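You operate a simulated robot arm through the tools that you are given. There is no shell and no other tool. Be economical: measure what you need, move in short steps, check, and stop when the job is done.

Carry out the task below with a simulated robot arm. There is one attempt and no reset: what you move stays moved.

TASK
Slide the blue hand brush along the top of the steel bench until it stands next to the grey felt pad.

It is judged by the outcome, as a careful person would: the job done as asked, and still so three seconds after it is handed in. It fails if anything else is knocked over, pushed out of place, dropped, spilled or broken.

THE ROBOT
A 7-joint arm with a two-finger parallel gripper, fixed in place. Base frame: the origin is at the foot of the arm, x ahead of it, y to its left, z up; the work surface is at about z = 0. Lengths are in mm, angles in rad, forces in N, time in s.
With the tool pointing down near the work surface it reaches from about 240 to 620 mm from the base axis. Its first joint turns from -1.152 to 1.152 rad. Payload 2.6 kg.
Tool frame: the origin (TCP) lies between the finger pads and is the grasp point; the fingertips stand 30 mm ahead of it; z points along the fingers, y is the line along which they close. The gripper opens to 94 mm. The fingers are 28 mm wide and 10 mm thick; the gripper's body (50 by 96 mm) begins 55 mm behind the TCP.
Orientation is told as [roll, pitch, yaw] about the base's x, y, z axes, in that order, counted from this pose: with the fingers straight down and closing along the base's y, the tool's x points along the base's -x, its y along +y and its z along -z.

THE INTERFACE
- The arm moves only by the tool apply_moves. Its argument "increments" is text: rows parted by semicolons, each of 7 numbers parted by spaces: the gripper command, from -1 (fully open) to 1 (shut), values between in proportion, then the shift along the tool's x, y, z in units of 200 mm (1.0 is 200 mm), then the turn, a rotation vector about the tool's x, y, z in units of 45 degrees (1.0 is 45 degrees). In form: claw x y z ax ay az; .... A call has 1 to 20 rows; each row is the pose to reach, as a shift and turn from the pose commanded when the call began, along the tool's axes at that moment. A call with a number of a shift or a turn outside -1 to 1 is refused whole. A row lasts 0.2 s, in which the tool goes at most 50 mm and 0.15 rad; a call with a longer step from one row to the next is refused whole, and so is a gripper value outside its range. A pose out of reach is approached as far as the arm can. The call stops where the force on the tool passes 40 N (or 10 N more than at its start, if that is more) or the arm is blocked; 0.2 s more then pass. The fingers move at their own pace (about 72 mm/s each) and stop on an object; they squeeze with about 45 N. The grip force told is the motor's: it shows also when the fingers shut on nothing. Time passes only in rows, and 0.2 s behind the last, so rows that repeat a pose let the fingers close. It gives the time, the measured TCP pose, the force on the tool (base axes), the opening and the grip force at its end, in the units of the frame above (readings bear some noise), and new pictures: "show" is both (left out), scene, wrist or none.
- Cameras (640 x 400 px; columns grow to the right, rows downward): "scene" is fixed at [34, 444.7, 556]; the picture's right is [-0.77, -0.64, 0.00], its down [-0.45, 0.54, -0.71] and it looks along [0.46, -0.55, -0.70] (base axes); focal length 311 px, centre (320, 200). "wrist" rides on the gripper at [-37, 0, -58] in the tool frame; the picture's right is [0.00, -1.00, 0.00], its down [0.97, 0.00, -0.24] and it looks along [0.24, 0.00, 0.97] (tool axes); focal length 218 px, centre (320, 200).
- measure_at(camera, pixels): for up to 12 pixels [column, row] of the newest picture of that camera ("zoom" is the newest enlarged one), the place [x, y, z] in the base frame of the surface seen there, good to about 3 mm, but the place of the scene camera against the robot may be out by one fixed shift of up to 18 mm in any direction. No time passes.
- zoom(camera, box): a new picture of the part [left, top, right, bottom] of that camera's present view, enlarged. No time passes.
- close_job(): hands the job in; it is judged then, once.

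Work in short steps. Measure before you move; look again where a grasp or a placing could have gone wrong, and mend it. You have 60 turns and 120 pictures in all, the two below and enlarged ones among them. Open the gripper and draw the arm clear of the work before you hand the job in, unless the task says otherwise; then end with one line.

The tools are called after "Call:" as name(argument=value, ...) on one line, values as JSON. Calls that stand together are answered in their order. apply_moves: Moves the arm, as the interface text tells. Its arguments: {"type":"object","properties":{"increments":{"type":"string"},"show":{"type":"string","enum":["both","scene","wrist","none"]}},"required":["increments"]} The other tools are called the same way: measure_at (camera, pixels) gives the place of the surface under pixels of a picture; zoom (camera, box) takes an enlarged picture of a part of a camera's view; close_job () hands the job in.

At the start:

```text
time_s: 0.0
tool_pos: [382.4, -17.6, 257.3]
tcp_rot: [0.0, 0.001, -0.001]
wrist_force: [0.2, -0.4, -1.0]
gripper_width: 94.0
finger_force: 0.1
```

scene: 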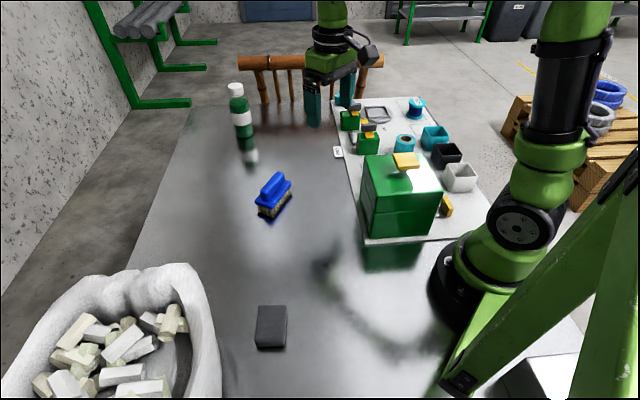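
wrist: 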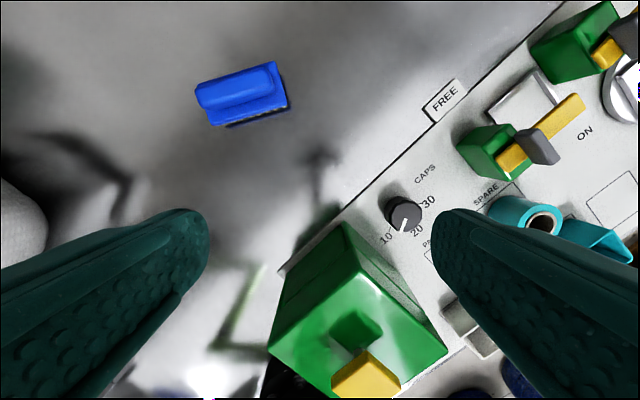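

The blue brush is near scene (273,195) and the grey pad near (271,326). I'll measure both, along with nearby obstacles.

Call:
measure_at(camera="scene", pixels=[[273, 183], [262, 192], [285, 178], [258, 213], [275, 218], [291, 195], [258, 307], [286, 307], [285, 346], [256, 346], [271, 325], [215, 340]])

Call:
measure_at(camera="wrist", pixels=[[205, 95], [270, 75], [235, 90], [288, 100], [225, 125], [200, 112], [330, 180], [200, 200]])

Call:
zoom(camera="scene", box=[220, 150, 340, 225])

Call:
zoom(camera="scene", box=[200, 270, 360, 370])

```text
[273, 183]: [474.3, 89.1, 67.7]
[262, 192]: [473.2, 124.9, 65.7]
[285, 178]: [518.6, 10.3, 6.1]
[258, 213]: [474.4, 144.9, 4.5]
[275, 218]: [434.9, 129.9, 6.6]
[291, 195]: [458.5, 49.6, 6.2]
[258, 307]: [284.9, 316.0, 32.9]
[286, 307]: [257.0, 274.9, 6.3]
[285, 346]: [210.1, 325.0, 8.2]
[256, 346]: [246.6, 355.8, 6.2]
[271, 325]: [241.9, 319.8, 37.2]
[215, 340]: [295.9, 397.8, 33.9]
```

```text
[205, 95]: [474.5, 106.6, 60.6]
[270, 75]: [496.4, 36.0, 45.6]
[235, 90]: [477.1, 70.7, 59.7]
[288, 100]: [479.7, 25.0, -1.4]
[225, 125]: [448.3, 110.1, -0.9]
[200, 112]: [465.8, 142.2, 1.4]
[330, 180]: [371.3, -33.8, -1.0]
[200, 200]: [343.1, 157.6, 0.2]
```

```text
5.33 times, centred on (280, 188) of scene
```

zoom: 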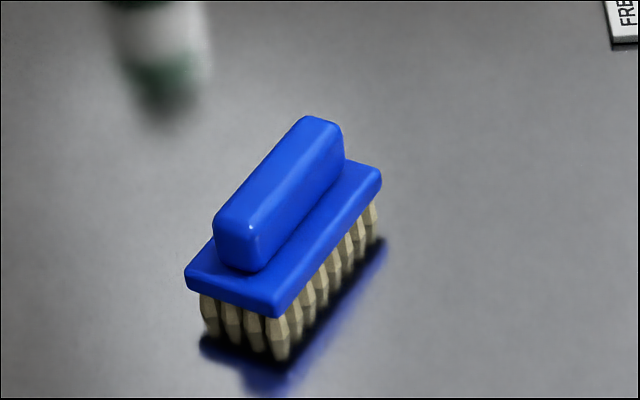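

```text
4.00 times, centred on (280, 320) of scene
```

zoom: 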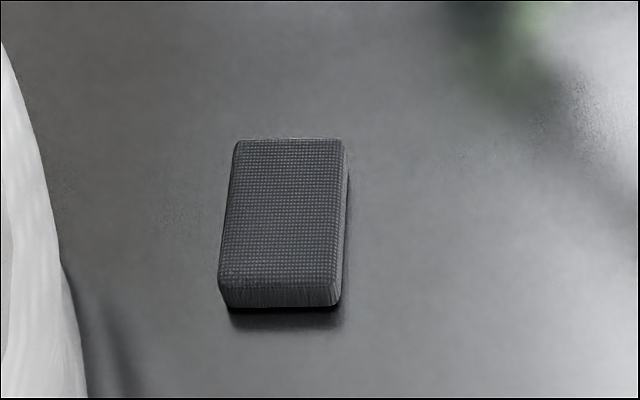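

The newest zoom shows the pad, so I'll measure its corners there. I'll also measure the brush corners from the two camera views.

Call:
measure_at(camera="zoom", pixels=[[242, 145], [338, 145], [332, 278], [224, 278], [280, 210], [230, 308], [335, 308], [352, 180], [65, 250], [400, 300], [10, 150]])

Call:
zoom(camera="wrist", box=[176, 42, 304, 138])

Call:
measure_at(camera="scene", pixels=[[263, 188], [267, 198], [281, 174], [283, 178], [256, 202], [271, 207], [290, 184], [236, 115], [160, 200], [277, 177]])

```text
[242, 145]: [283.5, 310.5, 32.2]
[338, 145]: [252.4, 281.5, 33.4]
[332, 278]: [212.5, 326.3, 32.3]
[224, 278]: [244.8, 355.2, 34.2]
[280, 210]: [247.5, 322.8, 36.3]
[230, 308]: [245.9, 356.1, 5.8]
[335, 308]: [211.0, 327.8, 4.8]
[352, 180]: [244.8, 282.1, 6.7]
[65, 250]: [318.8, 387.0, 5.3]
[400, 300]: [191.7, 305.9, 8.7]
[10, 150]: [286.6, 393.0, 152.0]
```

```text
4.17 times, centred on (240, 90) of wrist
```

zoom: 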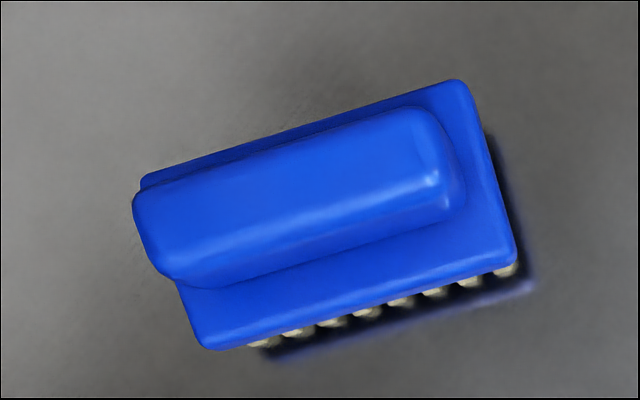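

```text
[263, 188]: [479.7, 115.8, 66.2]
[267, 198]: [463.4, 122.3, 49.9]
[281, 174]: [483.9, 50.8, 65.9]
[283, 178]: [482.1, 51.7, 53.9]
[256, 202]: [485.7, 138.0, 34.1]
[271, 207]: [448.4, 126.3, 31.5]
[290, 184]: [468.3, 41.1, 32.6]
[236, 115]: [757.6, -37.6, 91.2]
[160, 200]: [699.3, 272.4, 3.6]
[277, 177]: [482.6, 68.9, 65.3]
```

Now I'll measure the brush in the wrist zoom for its true position and the scene camera bias.

Call:
measure_at(camera="zoom", pixels=[[160, 210], [420, 120], [445, 205], [185, 270], [300, 200], [460, 90], [505, 250], [205, 335], [455, 190], [350, 285], [60, 100]])

```text
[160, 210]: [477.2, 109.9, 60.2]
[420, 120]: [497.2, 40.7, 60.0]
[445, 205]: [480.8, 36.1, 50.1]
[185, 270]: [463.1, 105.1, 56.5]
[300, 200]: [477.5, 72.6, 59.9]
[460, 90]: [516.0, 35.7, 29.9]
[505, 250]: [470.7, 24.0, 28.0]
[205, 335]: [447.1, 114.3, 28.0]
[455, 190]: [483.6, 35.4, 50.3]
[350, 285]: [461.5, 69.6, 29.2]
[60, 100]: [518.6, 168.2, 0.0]
```

The brush base is about 93 x 46 mm, centred near (481,75) in the base frame, with its handle at z 30–60. The scene camera reads about +13 mm in y and +6 mm in z. I'll move above the brush and begin the yaw.

Call:
apply_moves(increments="-1 -0.08 0.077 0.08 0 0 0.167; -1 -0.165 0.154 0.16 0 0 0.333; -1 -0.25 0.231 0.25 0 0 0.5; -1 -0.33 0.309 0.33 0 0 0.667; -1 -0.41 0.386 0.42 0 0 0.833; -1 -0.495 0.463 0.5 0 0 1; -1 -0.495 0.463 0.5 0 0 1", show="none")

Call:
apply_moves(increments="-1 0 0 0 0 0 0.17; -1 0 0 0 0 0 0.34; -1 0 0 0 0 0 0.51; -1 0 0 0 0 0 0.68; -1 0 0 0 0 0 0.68")

```text
time_s: 1.6
tool_pos: [483.6, 76.5, 156.9]
tcp_rot: [0.002, 0.001, -0.786]
wrist_force: [0.2, 0.0, -0.3]
gripper_width: 94.2
finger_force: 0.1
```

```text
time_s: 2.8
tool_pos: [482.6, 76.4, 158.8]
tcp_rot: [0.001, 0.0, -1.322]
wrist_force: [-0.3, 0.0, -0.2]
gripper_width: 94.0
finger_force: 0.1
```

scene: 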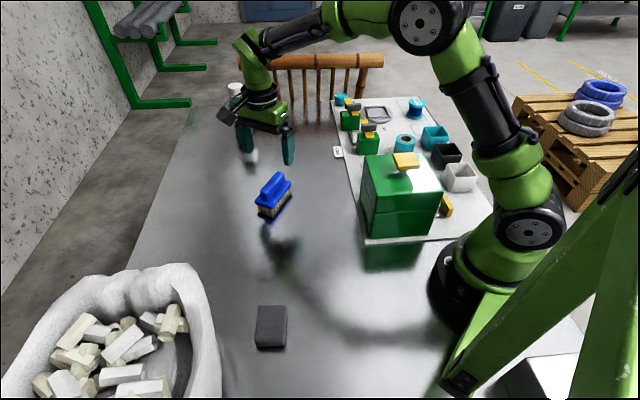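
wrist: 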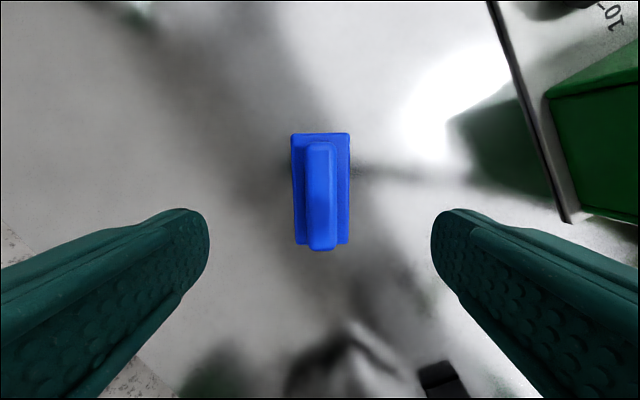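

The gripper is aligned with the handle. I'll check the centring before going down.

Call:
measure_at(camera="wrist", pixels=[[311, 150], [329, 150], [310, 235], [331, 235], [320, 148], [321, 240], [294, 137], [348, 137], [298, 241], [346, 241]])

```text
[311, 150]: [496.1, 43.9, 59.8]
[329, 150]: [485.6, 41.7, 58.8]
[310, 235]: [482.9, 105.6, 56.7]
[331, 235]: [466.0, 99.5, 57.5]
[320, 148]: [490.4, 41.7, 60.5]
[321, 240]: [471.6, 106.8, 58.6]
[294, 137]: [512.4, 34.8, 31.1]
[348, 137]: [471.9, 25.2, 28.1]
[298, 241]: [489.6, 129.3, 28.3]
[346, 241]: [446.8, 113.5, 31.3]
```

Everything is centred within about 2 mm. I'll go down to TCP z ≈ 67 and close on the handle.

Call:
apply_moves(increments="-1 0 0 0.12 0 0 0; -1 0 0 0.24 0 0 0; -1 0 0 0.36 0 0 0; -1 0 0 0.46 0 0 0; -1 0 0 0.46 0 0 0; 0 0 0 0.46 0 0 0; 1 0 0 0.46 0 0 0; 1 0 0 0.46 0 0 0; 1 0 0 0.46 0 0 0; 1 0 0 0.46 0 0 0")

```text
time_s: 5.0
tool_pos: [482.4, 72.9, 65.9]
tcp_rot: [0.001, 0.001, -1.32]
wrist_force: [-0.1, -0.6, 0.4]
gripper_width: 23.2
finger_force: 44.6
```

scene: 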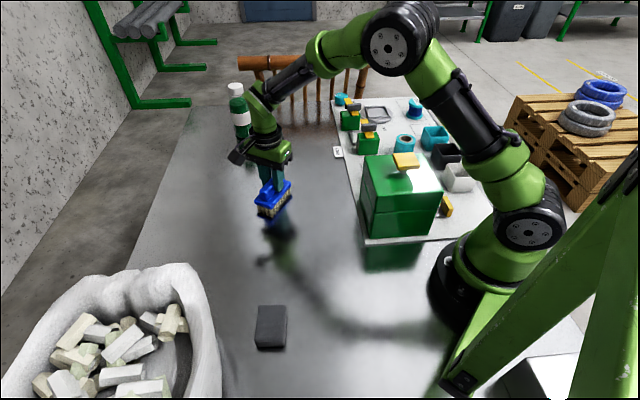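
wrist: 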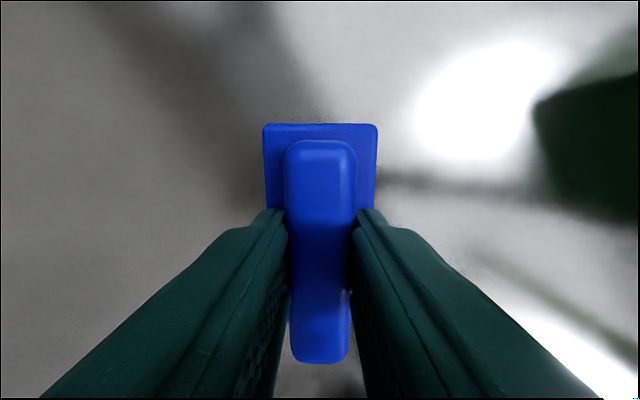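

The handle is gripped at 23 mm. I'll slide the brush along the bench at constant height toward (300,190), turning it parallel to the pad's long side.

Call:
apply_moves(increments="1 0.066 -0.0615 0 0 0 -0.052; 1 0.132 -0.123 0 0 0 -0.104; 1 0.1975 -0.1845 0 0 0 -0.157; 1 0.263 -0.246 0 0 0 -0.209; 1 0.329 -0.3075 0 0 0 -0.261; 1 0.395 -0.369 0 0 0 -0.313; 1 0.461 -0.4305 0 0 0 -0.366; 1 0.527 -0.492 0 0 0 -0.418; 1 0.5925 -0.5535 0 0 0 -0.47; 1 0.658 -0.615 0 0 0 -0.522; 1 0.724 -0.6765 0 0 0 -0.575; 1 0.79 -0.738 0 0 0 -0.627; 1 0.79 -0.738 0 0 0 -0.627")

```text
time_s: 7.8
tool_pos: [302.4, 190.4, 66.5]
tcp_rot: [0.004, -0.001, -0.828]
wrist_force: [8.8, -6.7, 32.3]
gripper_width: 23.1
finger_force: 45.1
```

scene: 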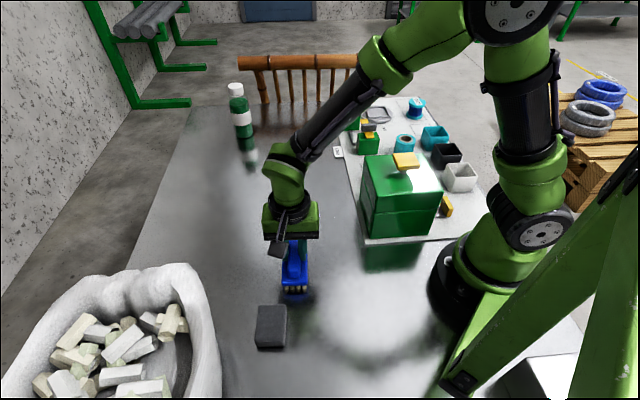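
wrist: 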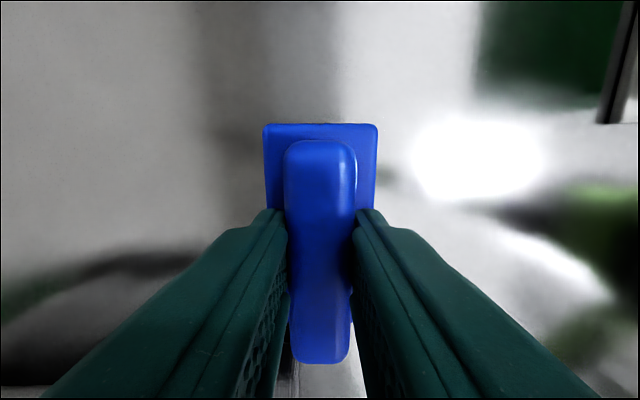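

The slide worked, but the upward force is 32 N, so I'm pressing down slightly. I'll measure the brush and pad together in the scene view before the next leg.

Call:
zoom(camera="scene", box=[208, 240, 368, 340])

```text
4.00 times, centred on (288, 290) of scene
```

zoom: 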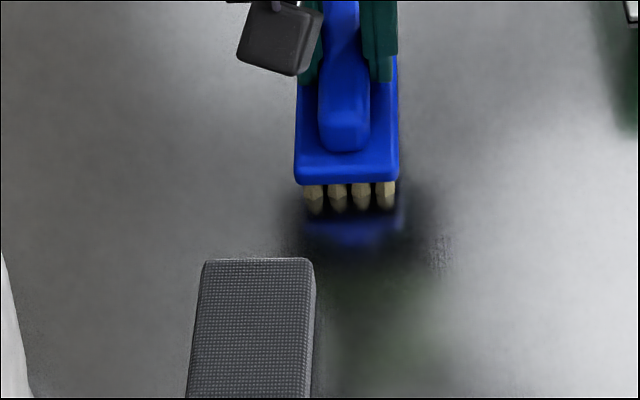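

Call:
measure_at(camera="zoom", pixels=[[299, 165], [394, 165], [345, 165], [208, 266], [307, 264], [302, 380], [196, 380], [397, 110], [299, 120], [318, 330]])

```text
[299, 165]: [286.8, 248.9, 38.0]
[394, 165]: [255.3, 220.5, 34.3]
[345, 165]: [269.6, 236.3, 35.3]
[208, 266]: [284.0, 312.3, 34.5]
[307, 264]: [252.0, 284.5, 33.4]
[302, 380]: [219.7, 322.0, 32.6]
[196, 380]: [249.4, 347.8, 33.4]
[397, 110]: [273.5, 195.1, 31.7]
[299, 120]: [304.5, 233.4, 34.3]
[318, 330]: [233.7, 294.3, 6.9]
```

In the scene frame the brush has to shift about 20 mm away from the pad side and 119 mm along the pad's long edge. That leaves a gap of about 8 mm. I'll ease 1 mm of down-pressure, sidestep first, then go about halfway and check.

Call:
apply_moves(increments="1 0 -0.03 -0.004 0 0 0; 1 0.03 -0.065 -0.005 0 0 0; 1 0.08 -0.097 -0.005 0 0 0; 1 0.13 -0.097 -0.005 0 0 0; 1 0.18 -0.097 -0.005 0 0 0; 1 0.18 -0.097 -0.005 0 0 0", show="none")

Call:
zoom(camera="scene", box=[208, 250, 368, 350])

```text
time_s: 9.2
tool_pos: [260.3, 205.9, 65.8]
tcp_rot: [-0.001, 0.001, -0.827]
wrist_force: [1.7, -2.5, 7.1]
gripper_width: 23.2
finger_force: 45.0
```

```text
4.00 times, centred on (288, 300) of scene
```

zoom: 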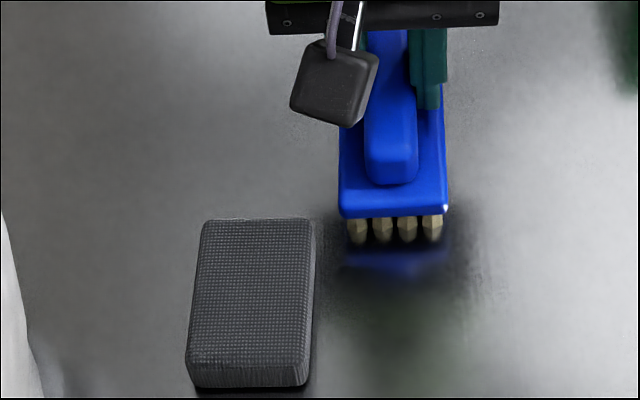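

Call:
measure_at(camera="zoom", pixels=[[343, 200], [444, 200], [341, 160], [311, 228], [304, 345], [318, 290], [192, 350], [207, 228]])

```text
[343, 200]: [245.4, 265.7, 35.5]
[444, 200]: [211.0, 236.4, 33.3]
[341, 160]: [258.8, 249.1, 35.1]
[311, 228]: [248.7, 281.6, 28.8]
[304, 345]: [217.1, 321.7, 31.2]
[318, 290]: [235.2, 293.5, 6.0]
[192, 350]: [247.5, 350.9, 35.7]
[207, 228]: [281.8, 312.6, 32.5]
```

The gap is now about 11 mm and the force is low at 7 N. I'll slide the remaining ~78 mm along the pad, moving 4 mm closer at the end.

Call:
apply_moves(increments="1 0.06 0 0 0 0 0; 1 0.12 0 0 0 0 0; 1 0.18 0 0 0 0 0; 1 0.24 0 0 0 0 0; 1 0.3 0.005 0 0 0 0; 1 0.36 0.013 0 0 0 0; 1 0.39 0.02 0 0 0 0; 1 0.39 0.02 0 0 0 0")

Call:
zoom(camera="scene", box=[208, 270, 368, 370])

```text
time_s: 11.0
tool_pos: [211.5, 264.8, 66.2]
tcp_rot: [0.004, 0.0, -0.826]
wrist_force: [6.5, -9.3, 30.7]
gripper_width: 23.1
finger_force: 45.0
```

scene: 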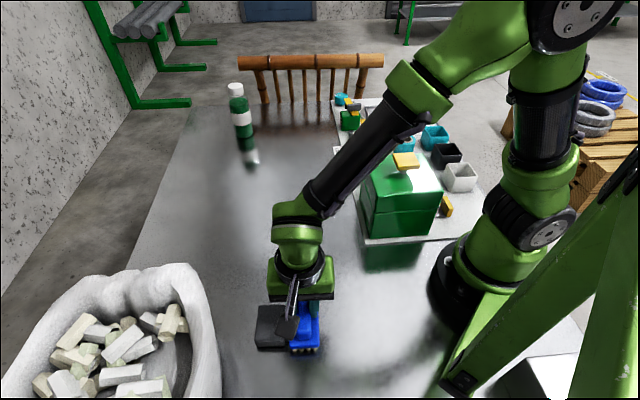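
wrist: 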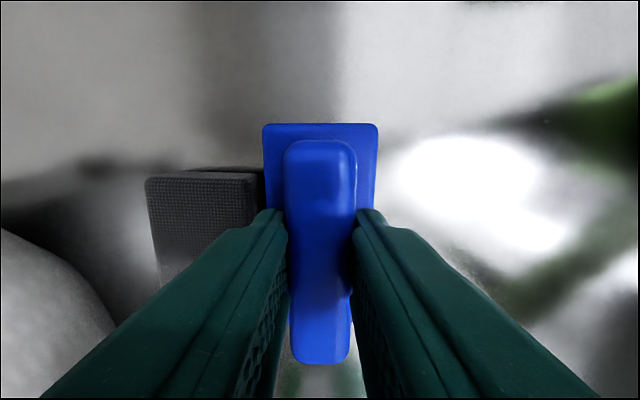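

```text
4.00 times, centred on (288, 320) of scene
```

zoom: 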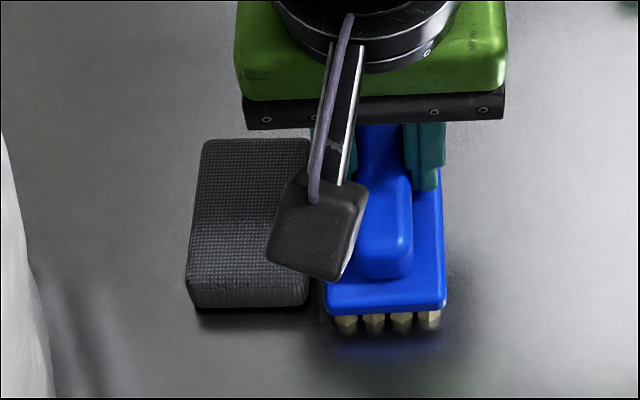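

The brush now stands beside the pad with a small gap, and the pad hasn't moved. I'll ease the down-pressure, open partway, and lift straight up.

Call:
apply_moves(increments="1 0 0 -0.003 0 0 0; 0.3 0 0 -0.004 0 0 0; 0.1 0 0 -0.004 0 0 0; 0.1 0 0 -0.004 0 0 0; 0.1 0 0 -0.004 0 0 0; 0.1 0 0 -0.08 0 0 0; 0.1 0 0 -0.2 0 0 0; 0.1 0 0 -0.4 0 0 0; -0.2 0 0 -0.6 0 0 0; -0.2 0 0 -0.6 0 0 0")

```text
time_s: 13.2
tool_pos: [212.2, 265.2, 186.4]
tcp_rot: [0.003, 0.0, -0.827]
wrist_force: [-0.4, -0.5, 0.2]
gripper_width: 56.3
finger_force: 0.0
```

scene: 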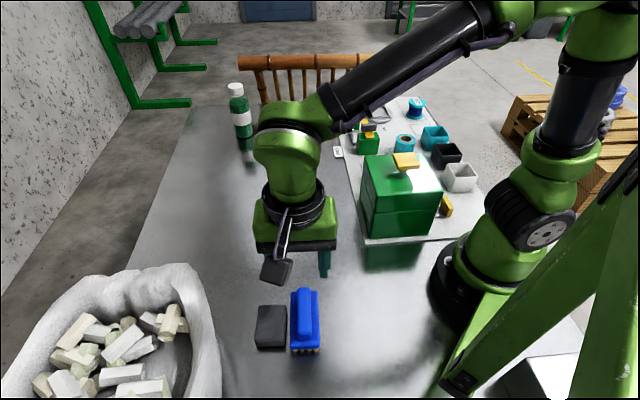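
wrist: 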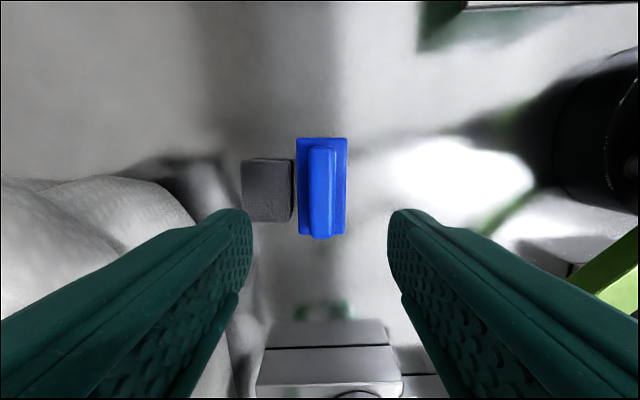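

The brush is upright next to the pad, which is still in place. I'll open the gripper and draw the arm back and up.

Call:
apply_moves(increments="-0.5 -0.15 0 -0.1 0 0 0; -1 -0.3 0 -0.2 0 0 0; -1 -0.45 0 -0.3 0 0 0; -1 -0.6 0 -0.3 0 0 0; -1 -0.6 0 -0.3 0 0 0", show="scene")

Call:
zoom(camera="scene", box=[208, 270, 368, 370])

```text
time_s: 14.4
tool_pos: [293.2, 177.6, 244.7]
tcp_rot: [0.001, 0.001, -0.826]
wrist_force: [0.6, -0.6, 0.7]
gripper_width: 93.8
finger_force: 0.1
```

scene: 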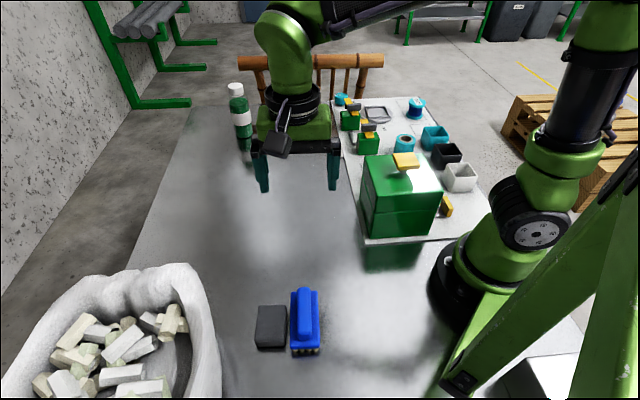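

```text
4.00 times, centred on (288, 320) of scene
```

zoom: 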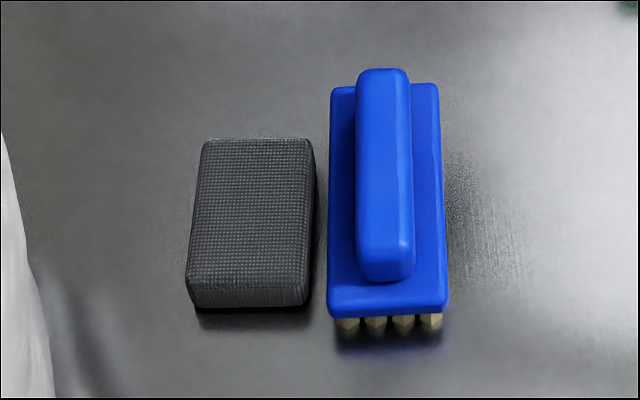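

The brush stands upright beside the pad, parallel to it with a gap of a few millimetres. Nothing else was disturbed, so I'm handing it in.

Call:
close_job()

```text
The job is handed in.
```

I slid the blue hand brush along the bench to the grey felt pad: it stands upright, parallel to the pad's long side with a gap of a few millimetres, and the arm is drawn clear with nothing else moved.
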